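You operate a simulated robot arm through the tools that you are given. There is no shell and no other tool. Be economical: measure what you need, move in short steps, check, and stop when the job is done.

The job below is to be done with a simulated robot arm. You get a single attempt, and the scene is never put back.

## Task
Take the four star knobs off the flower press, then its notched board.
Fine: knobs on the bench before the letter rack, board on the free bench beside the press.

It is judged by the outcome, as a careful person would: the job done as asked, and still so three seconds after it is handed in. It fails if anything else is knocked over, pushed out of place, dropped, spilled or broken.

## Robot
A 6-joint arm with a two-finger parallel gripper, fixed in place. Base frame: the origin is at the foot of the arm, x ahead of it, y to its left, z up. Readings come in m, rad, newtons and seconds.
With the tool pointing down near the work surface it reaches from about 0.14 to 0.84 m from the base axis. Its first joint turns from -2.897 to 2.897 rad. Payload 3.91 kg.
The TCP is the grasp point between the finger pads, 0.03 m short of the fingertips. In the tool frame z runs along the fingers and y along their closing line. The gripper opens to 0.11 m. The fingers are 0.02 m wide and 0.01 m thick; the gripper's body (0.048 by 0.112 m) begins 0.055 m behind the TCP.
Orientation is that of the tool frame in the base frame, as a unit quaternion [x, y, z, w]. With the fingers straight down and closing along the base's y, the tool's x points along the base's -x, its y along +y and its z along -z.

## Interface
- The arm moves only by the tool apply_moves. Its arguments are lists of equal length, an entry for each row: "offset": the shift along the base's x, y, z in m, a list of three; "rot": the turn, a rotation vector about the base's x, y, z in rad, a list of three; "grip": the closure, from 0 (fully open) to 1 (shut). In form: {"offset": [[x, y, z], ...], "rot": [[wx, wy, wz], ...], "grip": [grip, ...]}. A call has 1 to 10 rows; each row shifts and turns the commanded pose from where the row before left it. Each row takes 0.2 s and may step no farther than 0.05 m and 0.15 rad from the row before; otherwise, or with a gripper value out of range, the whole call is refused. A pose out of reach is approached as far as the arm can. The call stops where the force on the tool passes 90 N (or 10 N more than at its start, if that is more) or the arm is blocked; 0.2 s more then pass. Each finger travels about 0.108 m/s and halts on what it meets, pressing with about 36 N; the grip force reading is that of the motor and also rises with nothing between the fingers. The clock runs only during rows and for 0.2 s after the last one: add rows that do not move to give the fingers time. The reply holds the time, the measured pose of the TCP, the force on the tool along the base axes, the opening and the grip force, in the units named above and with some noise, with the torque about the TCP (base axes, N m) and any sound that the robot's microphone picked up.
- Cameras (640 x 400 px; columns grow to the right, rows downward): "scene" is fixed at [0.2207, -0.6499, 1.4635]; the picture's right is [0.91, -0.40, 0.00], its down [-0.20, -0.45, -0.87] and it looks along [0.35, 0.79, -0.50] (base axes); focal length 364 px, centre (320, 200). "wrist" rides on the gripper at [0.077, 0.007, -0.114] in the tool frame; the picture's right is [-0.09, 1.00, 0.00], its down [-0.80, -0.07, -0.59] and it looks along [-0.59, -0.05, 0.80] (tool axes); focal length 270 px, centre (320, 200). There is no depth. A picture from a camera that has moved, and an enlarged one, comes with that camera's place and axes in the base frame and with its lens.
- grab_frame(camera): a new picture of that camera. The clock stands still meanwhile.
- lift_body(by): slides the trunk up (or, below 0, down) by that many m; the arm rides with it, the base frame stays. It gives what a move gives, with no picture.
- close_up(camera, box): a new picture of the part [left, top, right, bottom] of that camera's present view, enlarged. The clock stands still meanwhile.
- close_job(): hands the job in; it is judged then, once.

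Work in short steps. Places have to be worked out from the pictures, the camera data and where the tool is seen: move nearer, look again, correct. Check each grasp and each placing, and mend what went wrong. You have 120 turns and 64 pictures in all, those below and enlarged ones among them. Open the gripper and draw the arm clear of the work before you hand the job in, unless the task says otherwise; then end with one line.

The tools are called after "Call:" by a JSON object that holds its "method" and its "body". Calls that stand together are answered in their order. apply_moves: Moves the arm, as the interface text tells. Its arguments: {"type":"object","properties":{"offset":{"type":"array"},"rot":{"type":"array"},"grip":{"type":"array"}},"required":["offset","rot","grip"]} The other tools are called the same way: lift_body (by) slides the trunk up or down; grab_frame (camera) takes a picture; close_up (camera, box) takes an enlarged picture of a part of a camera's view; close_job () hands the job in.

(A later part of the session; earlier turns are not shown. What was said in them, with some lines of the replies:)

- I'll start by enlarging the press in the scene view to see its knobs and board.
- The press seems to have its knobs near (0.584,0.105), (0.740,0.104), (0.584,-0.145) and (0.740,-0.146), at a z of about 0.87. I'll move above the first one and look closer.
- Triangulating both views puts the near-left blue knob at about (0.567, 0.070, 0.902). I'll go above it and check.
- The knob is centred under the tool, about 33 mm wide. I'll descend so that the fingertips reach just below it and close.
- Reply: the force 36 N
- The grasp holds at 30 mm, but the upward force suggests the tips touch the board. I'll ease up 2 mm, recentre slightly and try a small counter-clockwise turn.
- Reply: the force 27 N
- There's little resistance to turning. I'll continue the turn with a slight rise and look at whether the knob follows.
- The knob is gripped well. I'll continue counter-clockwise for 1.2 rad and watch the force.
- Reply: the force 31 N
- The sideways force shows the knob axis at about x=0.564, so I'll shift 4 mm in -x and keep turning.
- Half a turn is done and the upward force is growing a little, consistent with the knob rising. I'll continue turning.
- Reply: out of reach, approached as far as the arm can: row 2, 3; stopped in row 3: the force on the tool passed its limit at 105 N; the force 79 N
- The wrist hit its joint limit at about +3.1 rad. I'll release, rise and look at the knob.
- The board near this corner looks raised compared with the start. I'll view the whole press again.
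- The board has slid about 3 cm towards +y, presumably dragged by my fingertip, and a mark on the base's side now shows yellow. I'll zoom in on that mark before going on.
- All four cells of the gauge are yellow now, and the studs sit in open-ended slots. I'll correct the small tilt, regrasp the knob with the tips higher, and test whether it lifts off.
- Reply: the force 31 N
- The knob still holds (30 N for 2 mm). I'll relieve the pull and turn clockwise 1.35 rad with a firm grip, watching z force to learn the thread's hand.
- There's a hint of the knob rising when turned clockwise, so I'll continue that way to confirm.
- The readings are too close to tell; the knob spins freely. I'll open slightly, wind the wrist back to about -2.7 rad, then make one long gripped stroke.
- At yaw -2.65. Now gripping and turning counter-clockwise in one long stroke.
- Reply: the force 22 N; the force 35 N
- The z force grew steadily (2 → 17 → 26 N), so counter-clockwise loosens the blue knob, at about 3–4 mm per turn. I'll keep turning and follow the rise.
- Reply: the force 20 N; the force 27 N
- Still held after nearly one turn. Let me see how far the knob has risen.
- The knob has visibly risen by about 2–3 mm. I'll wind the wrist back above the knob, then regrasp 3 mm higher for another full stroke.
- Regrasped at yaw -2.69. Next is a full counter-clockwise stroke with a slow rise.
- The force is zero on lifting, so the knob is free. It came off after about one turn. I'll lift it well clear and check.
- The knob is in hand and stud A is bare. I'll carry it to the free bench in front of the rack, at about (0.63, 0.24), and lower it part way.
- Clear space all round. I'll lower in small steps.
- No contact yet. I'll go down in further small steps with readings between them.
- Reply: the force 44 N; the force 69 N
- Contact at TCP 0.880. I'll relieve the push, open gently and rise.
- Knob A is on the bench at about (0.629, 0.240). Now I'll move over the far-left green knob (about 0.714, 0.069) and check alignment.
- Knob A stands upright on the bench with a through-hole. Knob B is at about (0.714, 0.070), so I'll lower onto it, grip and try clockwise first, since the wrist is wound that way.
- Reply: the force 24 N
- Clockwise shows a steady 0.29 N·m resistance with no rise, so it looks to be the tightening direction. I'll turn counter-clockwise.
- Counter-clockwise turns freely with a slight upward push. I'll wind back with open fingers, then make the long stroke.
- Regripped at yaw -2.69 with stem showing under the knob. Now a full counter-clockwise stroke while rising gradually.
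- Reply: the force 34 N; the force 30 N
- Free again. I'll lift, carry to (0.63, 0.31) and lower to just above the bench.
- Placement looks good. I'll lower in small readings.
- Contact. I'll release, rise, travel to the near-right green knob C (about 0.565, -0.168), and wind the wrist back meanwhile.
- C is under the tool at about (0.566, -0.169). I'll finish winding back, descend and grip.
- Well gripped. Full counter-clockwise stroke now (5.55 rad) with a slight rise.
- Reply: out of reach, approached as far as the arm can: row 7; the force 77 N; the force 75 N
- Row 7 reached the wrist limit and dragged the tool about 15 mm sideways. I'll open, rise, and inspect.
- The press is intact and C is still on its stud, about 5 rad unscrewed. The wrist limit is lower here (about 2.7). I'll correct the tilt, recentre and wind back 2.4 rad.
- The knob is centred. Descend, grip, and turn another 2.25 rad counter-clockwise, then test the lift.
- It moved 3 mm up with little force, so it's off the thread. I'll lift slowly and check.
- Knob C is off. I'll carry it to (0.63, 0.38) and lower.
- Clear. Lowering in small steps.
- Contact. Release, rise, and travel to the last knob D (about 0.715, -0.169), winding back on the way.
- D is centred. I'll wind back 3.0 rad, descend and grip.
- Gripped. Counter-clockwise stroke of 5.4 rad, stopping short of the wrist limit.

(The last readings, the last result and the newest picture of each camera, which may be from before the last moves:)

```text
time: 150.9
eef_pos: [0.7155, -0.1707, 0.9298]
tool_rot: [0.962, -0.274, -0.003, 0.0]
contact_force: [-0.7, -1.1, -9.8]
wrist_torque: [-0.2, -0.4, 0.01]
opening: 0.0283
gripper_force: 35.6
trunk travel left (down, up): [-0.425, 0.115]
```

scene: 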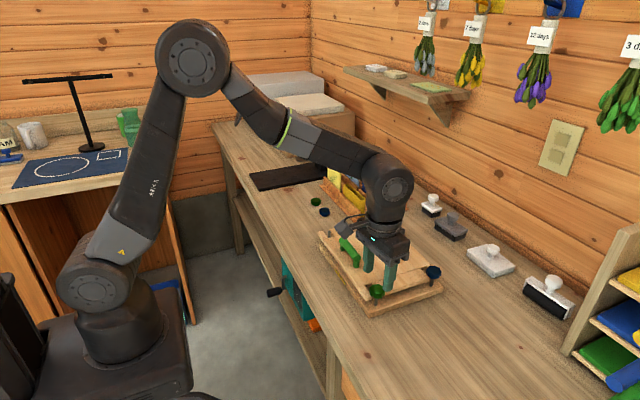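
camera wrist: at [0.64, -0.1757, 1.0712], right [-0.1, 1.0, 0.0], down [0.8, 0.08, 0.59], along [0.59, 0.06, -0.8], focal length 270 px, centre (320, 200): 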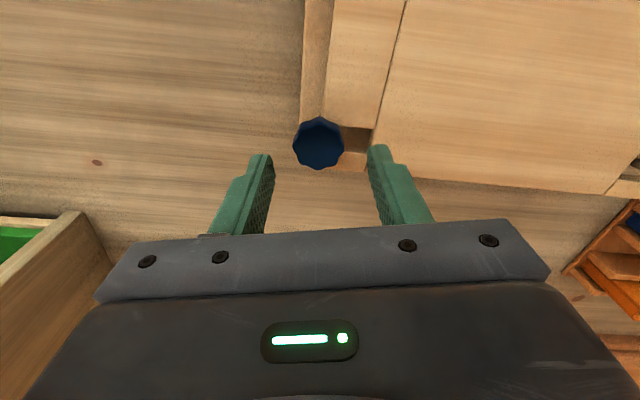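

Still slightly held. I'll ease off, open, wind back 2.7 rad in place, and regrip for the remainder.

Call:
{"method": "apply_moves", "body": {"offset": [[0, 0, -0.002], [0, 0, 0], [0, 0, 0], [0, 0, 0], [0, 0, 0], [0, 0, 0], [0, 0, 0], [0, 0, 0], [0, 0, 0], [0, 0, 0]], "rot": [[0, 0, 0], [0, 0, 0], [0, 0, -0.15], [0, 0, -0.15], [0, 0, -0.15], [0, 0, -0.15], [0, 0, -0.15], [0, 0, -0.15], [0, 0, -0.15], [0, 0, -0.15]], "grip": [1, 0.5, 0.5, 0.5, 0.5, 0.5, 0.5, 0.5, 0.5, 0.5]}}

Call:
{"method": "apply_moves", "body": {"offset": [[0, 0, 0], [0, 0, 0], [0, 0, 0], [0, 0, 0], [0, 0, 0], [0, 0, 0], [0, 0, 0], [0, 0, 0], [0, 0, 0], [0, 0, 0]], "rot": [[0, 0, -0.15], [0, 0, -0.15], [0, 0, -0.15], [0, 0, -0.15], [0, 0, -0.15], [0, 0, -0.15], [0, 0, -0.15], [0, 0, -0.15], [0, 0, -0.15], [0, 0, -0.15]], "grip": [0.5, 0.5, 0.5, 0.5, 0.5, 0.5, 0.5, 0.5, 0.5, 0.5]}}

Call:
{"method": "apply_moves", "body": {"offset": [[0, 0, 0], [0, 0, 0], [0, 0, 0], [0, 0, 0], [0, 0, 0], [0, 0, 0], [0, 0, 0], [0, 0, 0], [0, 0, 0], [0, 0, 0]], "rot": [[0, 0, 0], [0, 0, 0], [0, 0, 0], [0, 0, 0.15], [0, 0, 0.15], [0, 0, 0.15], [0, 0, 0.15], [0, 0, 0.15], [0, 0, 0.15], [0, 0, 0.15]], "grip": [1, 1, 1, 1, 1, 1, 1, 1, 1, 1]}}

Call:
{"method": "apply_moves", "body": {"offset": [[0, 0, 0.0005], [0, 0, 0], [0, 0, 0], [0, 0, 0], [0, 0, 0.0005], [0, 0, 0], [0, 0, 0], [0, 0, 0], [0, 0, 0], [0, 0, 0]], "rot": [[0, 0, 0.15], [0, 0, 0.15], [0, 0, 0.15], [0, 0, 0.15], [0, 0, 0.15], [0, 0, 0.15], [0, 0, 0.15], [0, 0, 0.15], [0, 0, 0.15], [0, 0, 0.15]], "grip": [1, 1, 1, 1, 1, 1, 1, 1, 1, 1]}}

Call:
{"method": "apply_moves", "body": {"offset": [[0, 0, 0.0015], [0, 0, 0.0015], [0, 0, 0.0015], [0, 0, 0]], "rot": [[0, 0, 0], [0, 0, 0], [0, 0, 0], [0, 0, 0]], "grip": [1, 1, 1, 1]}}

```text
time: 153.1
eef_pos: [0.7143, -0.1704, 0.9306]
tool_rot: [-0.636, 0.771, 0.001, -0.001]
contact_force: [-0.5, 0.1, -0.4]
wrist_torque: [-0.01, -0.01, 0.01]
opening: 0.0548
gripper_force: 0.2
trunk travel left (down, up): [-0.425, 0.115]
```

```text
time: 155.3
eef_pos: [0.7155, -0.1683, 0.9308]
tool_rot: [0.058, 0.998, 0.001, 0.001]
contact_force: [0.3, 0.0, -0.2]
wrist_torque: [0.0, -0.01, 0.0]
opening: 0.055
gripper_force: 0.2
trunk travel left (down, up): [-0.425, 0.115]
```

```text
time: 157.5
eef_pos: [0.7157, -0.1687, 0.9303]
tool_rot: [-0.452, 0.892, 0.001, 0.0]
contact_force: [0.1, 0.2, -0.3]
wrist_torque: [0.0, 0.0, 0.01]
opening: 0.0303
gripper_force: 36.2
trunk travel left (down, up): [-0.425, 0.115]
```

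```text
time: 159.7
eef_pos: [0.7164, -0.1713, 0.9324]
tool_rot: [0.938, -0.346, 0.0, 0.001]
contact_force: [0.7, -0.6, -0.6]
wrist_torque: [0.01, 0.05, 0.0]
opening: 0.0305
gripper_force: 35.8
trunk travel left (down, up): [-0.425, 0.115]
```

```text
time: 160.7
eef_pos: [0.7154, -0.169, 0.9353]
tool_rot: [0.938, -0.346, 0.0, 0.001]
contact_force: [0.0, -0.2, -0.4]
wrist_torque: [0.01, -0.01, 0.0]
opening: 0.0305
gripper_force: 36.0
trunk travel left (down, up): [-0.425, 0.115]
```

Free. I'll lift, carry to (0.56, 0.275) and lower near the bench.

Call:
{"method": "apply_moves", "body": {"offset": [[0, 0, 0.01], [0, 0, 0.03], [0, 0, 0.03], [0, 0, 0.03], [-0.0388, 0, 0], [-0.0388, 0, 0], [-0.0388, 0, 0], [-0.0388, 0, 0], [0, 0.0444, 0], [0, 0.0444, 0]], "rot": [[0, 0, 0], [0, 0, 0], [0, 0, 0], [0, 0, 0], [0, 0, 0], [0, 0, 0], [0, 0, 0], [0, 0, 0], [0, 0, 0], [0, 0, 0]], "grip": [1, 1, 1, 1, 1, 1, 1, 1, 1, 1]}}

Call:
{"method": "apply_moves", "body": {"offset": [[0, 0.0444, 0], [0, 0.0444, 0], [0, 0.0444, 0], [0, 0.0444, 0], [0, 0.0444, 0], [0, 0.0444, 0], [0, 0.0444, 0], [0, 0.0444, 0], [0, 0, -0.05], [0, 0, -0.05]], "rot": [[0, 0, 0], [0, 0, 0], [0, 0, 0], [0, 0, 0], [0, 0, 0], [0, 0, 0], [0, 0, 0], [0, 0, 0], [0, 0, 0], [0, 0, 0]], "grip": [1, 1, 1, 1, 1, 1, 1, 1, 1, 1]}}

Call:
{"method": "apply_moves", "body": {"offset": [[0, 0, -0.04], [0, 0, -0.008], [0, 0, 0]], "rot": [[0, 0, 0], [0, 0, 0], [0, 0, 0]], "grip": [1, 1, 1]}}

Call:
{"method": "close_up", "body": {"camera": "scene", "box": [270, 170, 462, 290]}}

```text
time: 162.9
eef_pos: [0.5627, -0.08, 1.0374]
tool_rot: [0.938, -0.346, 0.0, 0.001]
contact_force: [0.6, 0.9, -0.3]
wrist_torque: [0.0, 0.05, 0.01]
opening: 0.0305
gripper_force: 36.5
trunk travel left (down, up): [-0.425, 0.115]
```

```text
time: 165.1
eef_pos: [0.5643, 0.2785, 0.9352]
tool_rot: [0.938, -0.345, 0.0, 0.001]
contact_force: [0.4, -0.3, -0.7]
wrist_torque: [0.03, 0.02, -0.01]
opening: 0.0304
gripper_force: 36.4
trunk travel left (down, up): [-0.425, 0.115]
```

```text
time: 165.9
eef_pos: [0.5623, 0.2735, 0.8863]
tool_rot: [0.938, -0.347, -0.001, 0.0]
contact_force: [0.5, 0.2, -0.4]
wrist_torque: [0.01, -0.01, 0.0]
opening: 0.0307
gripper_force: 35.8
trunk travel left (down, up): [-0.425, 0.115]
```

```text
3.33 times, centred on (366, 230) of scene
camera zoom: at [0.2207, -0.6499, 1.4635], right [0.91, -0.4, 0.0], down [-0.2, -0.45, -0.87], along [0.35, 0.79, -0.5], focal length 1215 px, centre (167, 100)
```

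zoom: 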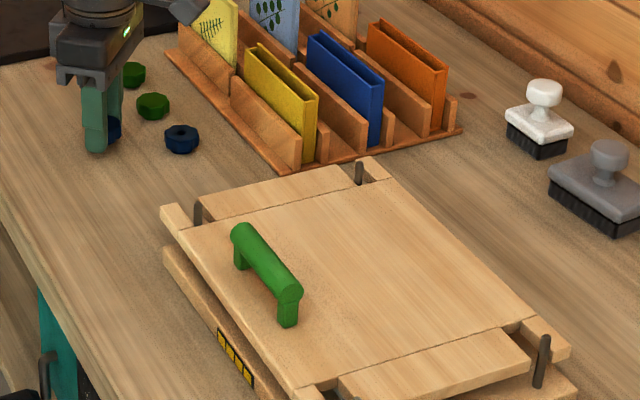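

All studs are bare. I'll lower the last knob.

Call:
{"method": "apply_moves", "body": {"offset": [[0, 0, -0.004], [0, 0, 0]], "rot": [[0, 0, 0], [0, 0, 0]], "grip": [1, 1]}}

Call:
{"method": "apply_moves", "body": {"offset": [[0, 0, -0.002], [0, 0, 0]], "rot": [[0, 0, 0], [0, 0, 0]], "grip": [1, 1]}}

Call:
{"method": "apply_moves", "body": {"offset": [[0, 0, -0.0015], [0, 0, 0]], "rot": [[0, 0, 0], [0, 0, 0]], "grip": [1, 1]}}

```text
time: 166.5
eef_pos: [0.5617, 0.2747, 0.8839]
tool_rot: [0.938, -0.346, 0.0, 0.001]
contact_force: [0.5, 0.6, -0.3]
wrist_torque: [0.0, 0.0, -0.01]
opening: 0.0304
gripper_force: 36.1
trunk travel left (down, up): [-0.425, 0.115]
```

```text
time: 167.1
eef_pos: [0.5613, 0.2745, 0.8822]
tool_rot: [0.938, -0.346, 0.0, 0.001]
contact_force: [0.1, 0.5, 0.0]
wrist_torque: [-0.02, -0.02, 0.03]
opening: 0.0304
gripper_force: 35.7
trunk travel left (down, up): [-0.425, 0.115]
```

```text
time: 167.7
eef_pos: [0.5621, 0.2743, 0.8815]
tool_rot: [0.938, -0.346, 0.0, 0.0]
contact_force: [-0.1, -0.6, 0.5]
wrist_torque: [0.0, 0.0, 0.01]
opening: 0.0305
gripper_force: 35.9
trunk travel left (down, up): [-0.425, 0.115]
```

Nearly touching. I'll lower 1.5 mm more, release, rise, and check the knobs.

Call:
{"method": "apply_moves", "body": {"offset": [[0, 0, -0.0015], [0, 0, 0], [0, 0, 0], [0, 0, 0], [0, 0, 0], [0, 0, 0.04], [0, 0, 0.05], [0, 0, 0.05]], "rot": [[0, 0, 0], [0, 0, 0], [0, 0, 0], [0, 0, 0], [0, 0, 0], [0, 0, 0], [0, 0, 0], [0, 0, 0]], "grip": [1, 1, 0.6, 0.5, 0.5, 0.5, 0.5, 0.5]}}

Call:
{"method": "apply_moves", "body": {"offset": [[0.002, -0.05, 0], [0.002, -0.05, 0], [0.002, -0.05, 0], [0.002, -0.05, 0], [0.002, -0.05, 0], [0.003, -0.05, 0]], "rot": [[0, 0, -0.143], [0, 0, -0.143], [0, 0, -0.143], [0, 0, -0.143], [0, 0, -0.143], [0, 0, -0.143]], "grip": [0.5, 0.5, 0.5, 0.5, 0.5, 0.5]}}

Call:
{"method": "grab_frame", "body": {"camera": "wrist"}}

Call:
{"method": "grab_frame", "body": {"camera": "scene"}}

```text
time: 169.5
eef_pos: [0.5619, 0.2757, 1.0188]
tool_rot: [0.938, -0.347, 0.0, 0.001]
contact_force: [0.3, 0.9, -0.5]
wrist_torque: [-0.04, -0.02, 0.02]
opening: 0.0549
gripper_force: 0.0
trunk travel left (down, up): [-0.425, 0.115]
```

```text
time: 170.9
eef_pos: [0.5742, -0.025, 1.0164]
tool_rot: [0.708, -0.706, 0.0, 0.0]
contact_force: [0.7, 0.2, 0.1]
wrist_torque: [-0.01, -0.01, -0.03]
opening: 0.0549
gripper_force: 0.1
trunk travel left (down, up): [-0.425, 0.115]
```

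```text
22 pictures are left
camera wrist: at [0.5677, -0.1018, 1.1293], right [-1.0, 0.08, 0.0], down [0.07, 0.8, 0.59], along [0.05, 0.59, -0.8], focal length 270 px, centre (320, 200)
```

wrist: 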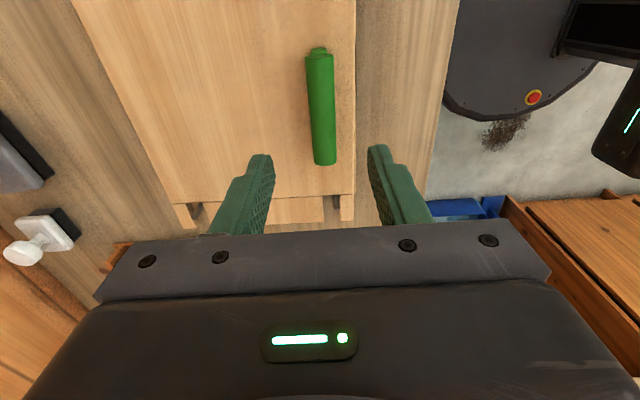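

```text
21 pictures are left
```

scene: 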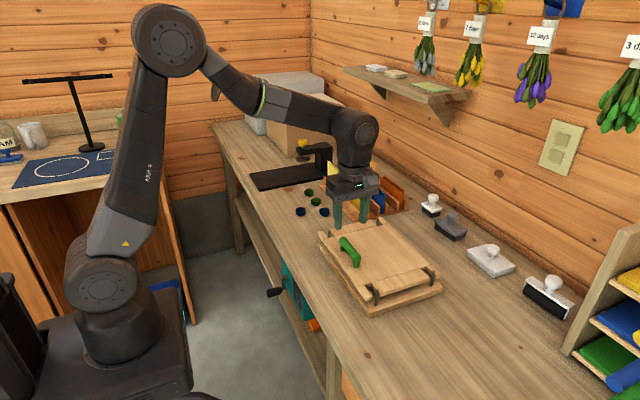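

All four knobs sit upright in front of the rack. The handle bar runs along y at x≈0.572, y from -0.069 to 0.006, z≈0.918. I'll lower onto it, a bit toward the board's centre in y, and close.

Call:
{"method": "apply_moves", "body": {"offset": [[-0.0015, -0.0105, 0], [0, 0, -0.04], [0, 0, -0.04], [0, 0, -0.013], [0, 0, 0], [0, 0, 0], [0, 0, 0]], "rot": [[0, 0, 0], [0, 0, 0], [0, 0, 0], [0, 0, 0], [0, 0, 0], [0, 0, 0], [0, 0, 0]], "grip": [0.5, 0.5, 0.5, 0.5, 1, 1, 1]}}

Call:
{"method": "close_up", "body": {"camera": "scene", "box": [302, 216, 398, 276]}}

```text
time: 172.5
eef_pos: [0.5728, -0.0363, 0.924]
tool_rot: [0.709, -0.705, -0.001, 0.001]
contact_force: [0.0, -2.2, 1.0]
wrist_torque: [-0.02, 0.04, -0.07]
opening: 0.0194
gripper_force: 36.0
trunk travel left (down, up): [-0.425, 0.115]
```

```text
6.67 times, centred on (350, 246) of scene
camera zoom: at [0.2207, -0.6499, 1.4635], right [0.91, -0.4, 0.0], down [-0.2, -0.45, -0.87], along [0.35, 0.79, -0.5], focal length 2429 px, centre (120, -107)
```

zoom: 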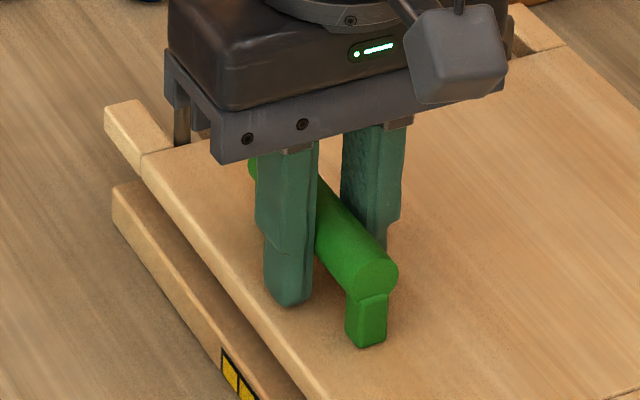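

Bar gripped (19 mm). I'll lift 4 mm and check load and torque.

Call:
{"method": "apply_moves", "body": {"offset": [[0, 0, 0.002], [0, 0, 0.002], [0, 0, 0], [0, 0, 0]], "rot": [[0, 0, 0], [0, 0, 0], [0, 0, 0], [0, 0, 0]], "grip": [1, 1, 1, 1]}}

Call:
{"method": "apply_moves", "body": {"offset": [[0, 0, 0.003], [0, 0, 0.003], [0, 0, 0], [0, 0, 0]], "rot": [[0, 0, 0], [0, 0, 0], [0, 0, 0], [0, 0, 0]], "grip": [1, 1, 1, 1]}}

Call:
{"method": "close_up", "body": {"camera": "scene", "box": [300, 200, 460, 320]}}

```text
time: 173.5
eef_pos: [0.5722, -0.0364, 0.9283]
tool_rot: [0.71, -0.705, -0.001, 0.0]
contact_force: [0.3, -0.9, -3.2]
wrist_torque: [-0.01, 0.15, -0.16]
opening: 0.0193
gripper_force: 35.8
trunk travel left (down, up): [-0.425, 0.115]
```

```text
time: 174.5
eef_pos: [0.5733, -0.0364, 0.9342]
tool_rot: [0.709, -0.706, 0.0, 0.001]
contact_force: [-0.5, 0.1, -3.3]
wrist_torque: [-0.02, 0.22, -0.02]
opening: 0.0195
gripper_force: 36.1
trunk travel left (down, up): [-0.425, 0.115]
```

```text
3.33 times, centred on (380, 260) of scene
camera zoom: at [0.2207, -0.6499, 1.4635], right [0.91, -0.4, 0.0], down [-0.2, -0.45, -0.87], along [0.35, 0.79, -0.5], focal length 1215 px, centre (120, 0)
```

zoom: 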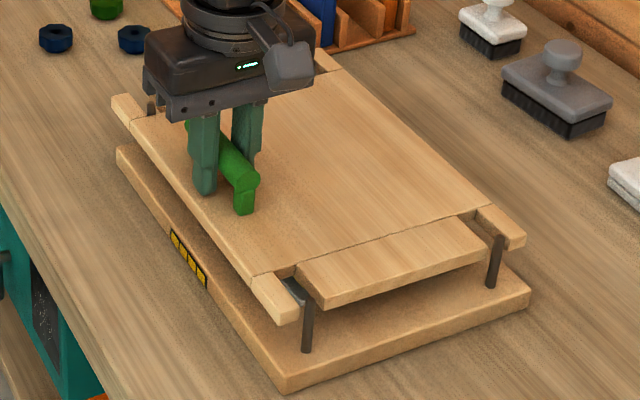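

The board hangs level: 3.3 N with 0.22 N·m held by the grip. I'll lift it straight up, clear of the studs.

Call:
{"method": "apply_moves", "body": {"offset": [[0, 0, 0.01], [0, 0, 0.015], [0, 0, 0.02], [0, 0, 0.02], [0, 0, 0.02], [0, 0, 0]], "rot": [[0, 0, 0], [0, 0, 0], [0, 0, 0], [0, 0, 0], [0, 0, 0], [0, 0, 0]], "grip": [1, 1, 1, 1, 1, 1]}}

Call:
{"method": "grab_frame", "body": {"camera": "scene"}}

```text
time: 175.9
eef_pos: [0.572, -0.0355, 1.0213]
tool_rot: [0.71, -0.704, -0.001, 0.001]
contact_force: [0.3, -0.5, -3.3]
wrist_torque: [-0.03, 0.24, 0.01]
opening: 0.0194
gripper_force: 36.3
trunk travel left (down, up): [-0.425, 0.115]
```

```text
18 pictures are left
```

scene: 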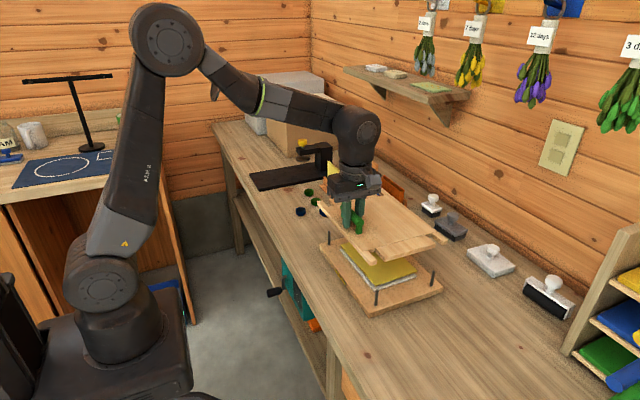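

The board is clear of the studs and the stack below is undisturbed. I'll carry it toward -y.

Call:
{"method": "apply_moves", "body": {"offset": [[-0.001, -0.02, 0], [-0.002, -0.033, 0], [-0.002, -0.033, 0], [-0.002, -0.035, 0], [-0.002, -0.035, 0], [-0.002, -0.035, 0], [-0.002, -0.035, 0], [-0.002, -0.035, 0], [-0.002, -0.033, 0], [-0.002, -0.03, 0]], "rot": [[0, 0, 0], [0, 0, 0], [0, 0, 0], [0, 0, 0], [0, 0, 0], [0, 0, 0], [0, 0, 0], [0, 0, 0], [0, 0, 0], [0, 0, 0]], "grip": [1, 1, 1, 1, 1, 1, 1, 1, 1, 1]}}

Call:
{"method": "apply_moves", "body": {"offset": [[0, -0.005, -0.02], [0, 0, -0.03], [0, 0, -0.03], [0, 0, -0.015], [0, 0, 0]], "rot": [[0, 0, 0], [0, 0, 0], [0, 0, 0], [0, 0, 0], [0, 0, 0]], "grip": [1, 1, 1, 1, 1]}}

Call:
{"method": "grab_frame", "body": {"camera": "scene"}}

Call:
{"method": "grab_frame", "body": {"camera": "wrist"}}

```text
time: 178.1
eef_pos: [0.5526, -0.3628, 1.0193]
tool_rot: [0.709, -0.705, -0.001, 0.001]
contact_force: [0.2, -0.4, -3.3]
wrist_torque: [-0.02, 0.23, -0.01]
opening: 0.0193
gripper_force: 35.7
trunk travel left (down, up): [-0.425, 0.115]
```

```text
time: 179.3
eef_pos: [0.5533, -0.367, 0.9247]
tool_rot: [0.71, -0.705, -0.001, 0.0]
contact_force: [-0.5, -0.3, -3.4]
wrist_torque: [-0.04, 0.28, -0.02]
opening: 0.019
gripper_force: 35.9
trunk travel left (down, up): [-0.425, 0.115]
```

```text
17 pictures are left
```

scene: 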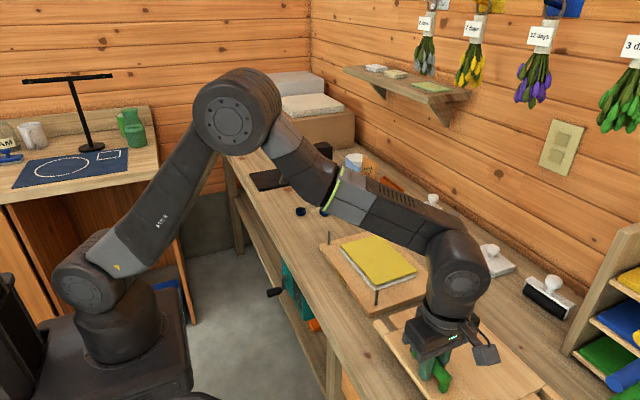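

```text
16 pictures are left
camera wrist: at [0.5463, -0.442, 1.0393], right [-1.0, 0.08, 0.0], down [0.07, 0.8, 0.59], along [0.05, 0.59, -0.8], focal length 270 px, centre (320, 200)
```

wrist: 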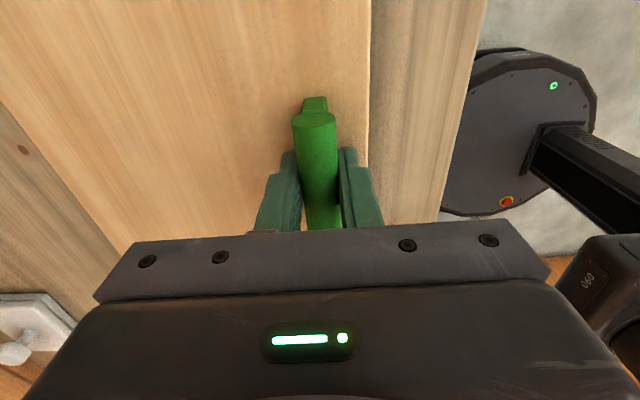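

The board hovers over clear bench, well inside the edge. I'll lower in small steps.

Call:
{"method": "apply_moves", "body": {"offset": [[0, 0, -0.005], [0, 0, -0.005], [0, 0, 0]], "rot": [[0, 0, 0], [0, 0, 0], [0, 0, 0]], "grip": [1, 1, 1]}}

Call:
{"method": "apply_moves", "body": {"offset": [[0, 0, -0.003], [0, 0, -0.003], [0, 0, 0]], "rot": [[0, 0, 0], [0, 0, 0], [0, 0, 0]], "grip": [1, 1, 1]}}

Call:
{"method": "apply_moves", "body": {"offset": [[0, 0, -0.003], [0, 0, 0]], "rot": [[0, 0, 0], [0, 0, 0]], "grip": [1, 1]}}

Call:
{"method": "close_up", "body": {"camera": "scene", "box": [360, 280, 552, 400]}}

```text
time: 180.1
eef_pos: [0.5526, -0.3663, 0.9144]
tool_rot: [0.71, -0.704, -0.001, 0.0]
contact_force: [-0.4, -0.5, -2.8]
wrist_torque: [-0.04, 0.25, -0.04]
opening: 0.0193
gripper_force: 36.0
trunk travel left (down, up): [-0.425, 0.115]
```

```text
time: 180.9
eef_pos: [0.553, -0.3646, 0.9097]
tool_rot: [0.709, -0.705, 0.0, 0.001]
contact_force: [-0.3, -0.3, -2.9]
wrist_torque: [0.03, 0.26, 0.02]
opening: 0.0194
gripper_force: 35.9
trunk travel left (down, up): [-0.425, 0.115]
```

```text
time: 181.5
eef_pos: [0.5521, -0.3646, 0.9059]
tool_rot: [0.71, -0.704, -0.001, 0.001]
contact_force: [-0.5, 0.5, -3.5]
wrist_torque: [0.0, 0.22, -0.03]
opening: 0.0192
gripper_force: 35.5
trunk travel left (down, up): [-0.425, 0.115]
```

```text
3.33 times, centred on (456, 340) of scene
camera zoom: at [0.2207, -0.6499, 1.4635], right [0.91, -0.4, 0.0], down [-0.2, -0.45, -0.87], along [0.35, 0.79, -0.5], focal length 1215 px, centre (-133, -267)
```

zoom: 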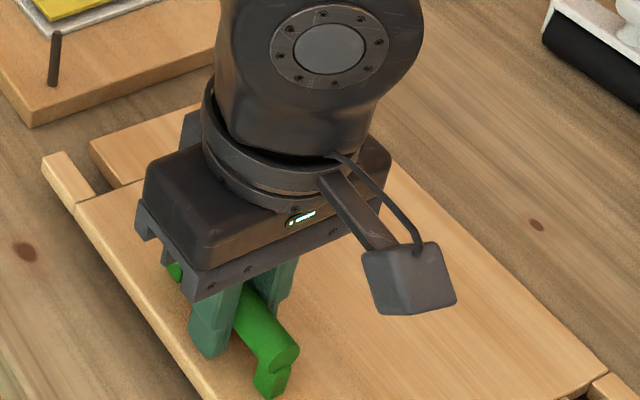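

Not yet in contact. More small steps.

Call:
{"method": "apply_moves", "body": {"offset": [[0, 0, -0.003], [0, 0, 0]], "rot": [[0, 0, 0], [0, 0, 0]], "grip": [1, 1]}}

Call:
{"method": "apply_moves", "body": {"offset": [[0, 0, -0.003], [0, 0, 0]], "rot": [[0, 0, 0], [0, 0, 0]], "grip": [1, 1]}}

Call:
{"method": "apply_moves", "body": {"offset": [[0, 0, -0.002], [0, 0, 0]], "rot": [[0, 0, 0], [0, 0, 0]], "grip": [1, 1]}}

```text
time: 182.1
eef_pos: [0.5515, -0.3664, 0.9032]
tool_rot: [0.709, -0.705, -0.001, 0.0]
contact_force: [-0.7, -0.2, -3.1]
wrist_torque: [0.0, 0.25, 0.0]
opening: 0.0195
gripper_force: 35.5
trunk travel left (down, up): [-0.425, 0.115]
```

```text
time: 182.7
eef_pos: [0.5519, -0.366, 0.8997]
tool_rot: [0.709, -0.705, 0.0, 0.001]
contact_force: [-0.4, -0.1, -2.7]
wrist_torque: [0.02, 0.23, 0.0]
opening: 0.0191
gripper_force: 35.8
trunk travel left (down, up): [-0.425, 0.115]
```

```text
time: 183.3
eef_pos: [0.552, -0.3665, 0.8986]
tool_rot: [0.709, -0.705, -0.001, 0.001]
contact_force: [-0.5, 0.0, -0.9]
wrist_torque: [0.36, -0.26, -0.12]
opening: 0.0191
gripper_force: 36.1
trunk travel left (down, up): [-0.425, 0.115]
```

Contact is starting at 0.898. One more millimetre, then release and rise.

Call:
{"method": "apply_moves", "body": {"offset": [[0, 0, -0.001], [0, 0, 0], [0, 0, 0], [0, 0, 0], [0, 0, 0], [0, 0, 0.03], [0, 0, 0.04], [0, 0, 0.05], [0, 0, 0.05]], "rot": [[0, 0, 0], [0, 0, 0], [0, 0, 0], [0, 0, 0], [0, 0, 0], [0, 0, 0], [0, 0, 0], [0, 0, 0], [0, 0, 0]], "grip": [1, 1, 0.7, 0.5, 0.5, 0.5, 0.5, 0.5, 0.5]}}

Call:
{"method": "apply_moves", "body": {"offset": [[-0.04, 0.02, 0.03], [-0.04, 0.02, 0.03], [-0.04, 0.02, 0.03], [-0.03, 0.03, 0], [0, 0.04, 0], [0, 0.04, 0], [0, 0.04, 0]], "rot": [[0, 0, 0], [0, 0, 0], [0, 0, 0], [0, 0, 0], [0, 0, 0], [0, 0, 0], [0, 0, 0]], "grip": [0, 0, 0, 0, 0, 0, 0]}}

Call:
{"method": "grab_frame", "body": {"camera": "scene"}}

```text
time: 185.3
eef_pos: [0.5526, -0.3666, 1.0694]
tool_rot: [0.709, -0.705, -0.001, 0.001]
contact_force: [0.5, 0.4, 0.1]
wrist_torque: [0.03, -0.03, -0.01]
opening: 0.0551
gripper_force: 0.0
trunk travel left (down, up): [-0.425, 0.115]
```

```text
refused: row 1 steps farther than a row can; nothing moved
```

```text
14 pictures are left
```

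scene: 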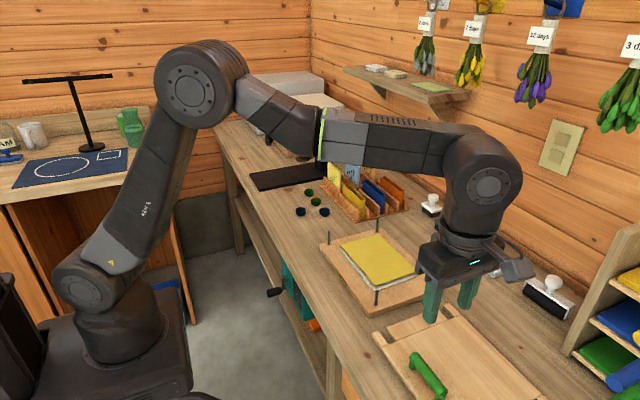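

The board lies flat on the bench. I'll draw the arm clear with shorter steps and take a final look.

Call:
{"method": "apply_moves", "body": {"offset": [[0, 0, 0.045], [0, 0, 0.045], [-0.03, 0.03, 0], [-0.03, 0.03, 0], [-0.03, 0.035, 0], [0, 0.045, 0], [0, 0.045, 0], [0, 0.045, 0], [0, 0.045, 0], [0, 0, 0]], "rot": [[0, 0, 0], [0, 0, 0], [0, 0, 0], [0, 0, 0], [0, 0, 0], [0, 0, 0], [0, 0, 0], [0, 0, 0], [0, 0, 0], [0, 0, 0]], "grip": [0.2, 0, 0, 0, 0, 0, 0, 0, 0, 0]}}

Call:
{"method": "grab_frame", "body": {"camera": "scene"}}

Call:
{"method": "close_up", "body": {"camera": "scene", "box": [280, 160, 376, 220]}}

```text
time: 187.5
eef_pos: [0.4598, -0.0858, 1.1597]
tool_rot: [0.708, -0.706, -0.001, 0.0]
contact_force: [-0.1, 0.1, 0.5]
wrist_torque: [0.0, -0.06, -0.02]
opening: 0.1099
gripper_force: 0.1
trunk travel left (down, up): [-0.425, 0.115]
```

```text
13 pictures are left
```

scene: 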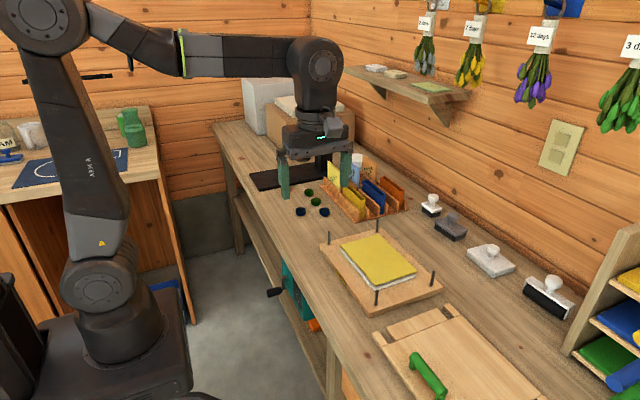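

```text
6.67 times, centred on (328, 190) of scene
camera zoom: at [0.2207, -0.6499, 1.4635], right [0.91, -0.4, 0.0], down [-0.2, -0.45, -0.87], along [0.35, 0.79, -0.5], focal length 2429 px, centre (267, 267)
```

zoom: 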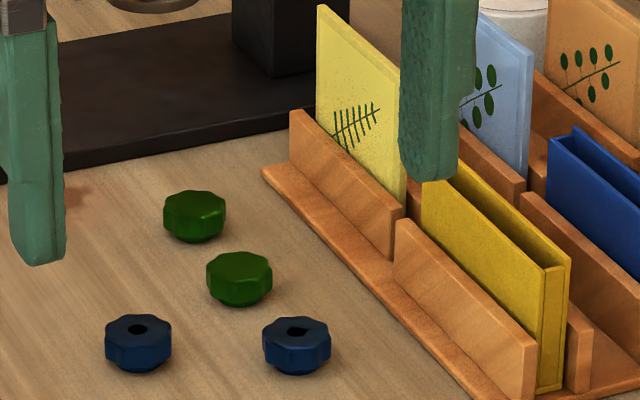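

The four knobs stand in front of the rack, the board lies flat beside the press, and the arm is clear and open. I'll hand the job in.

Call:
{"method": "close_job", "body": {}}

```text
The job is handed in.
```

All four star knobs are off and standing upright on the bench in front of the letter rack, and the notched board lies flat on the free bench beside the press; while I gripped the first knob, a fingertip dragged the board about 3 cm on its studs, but nothing else looks moved in the last pictures.
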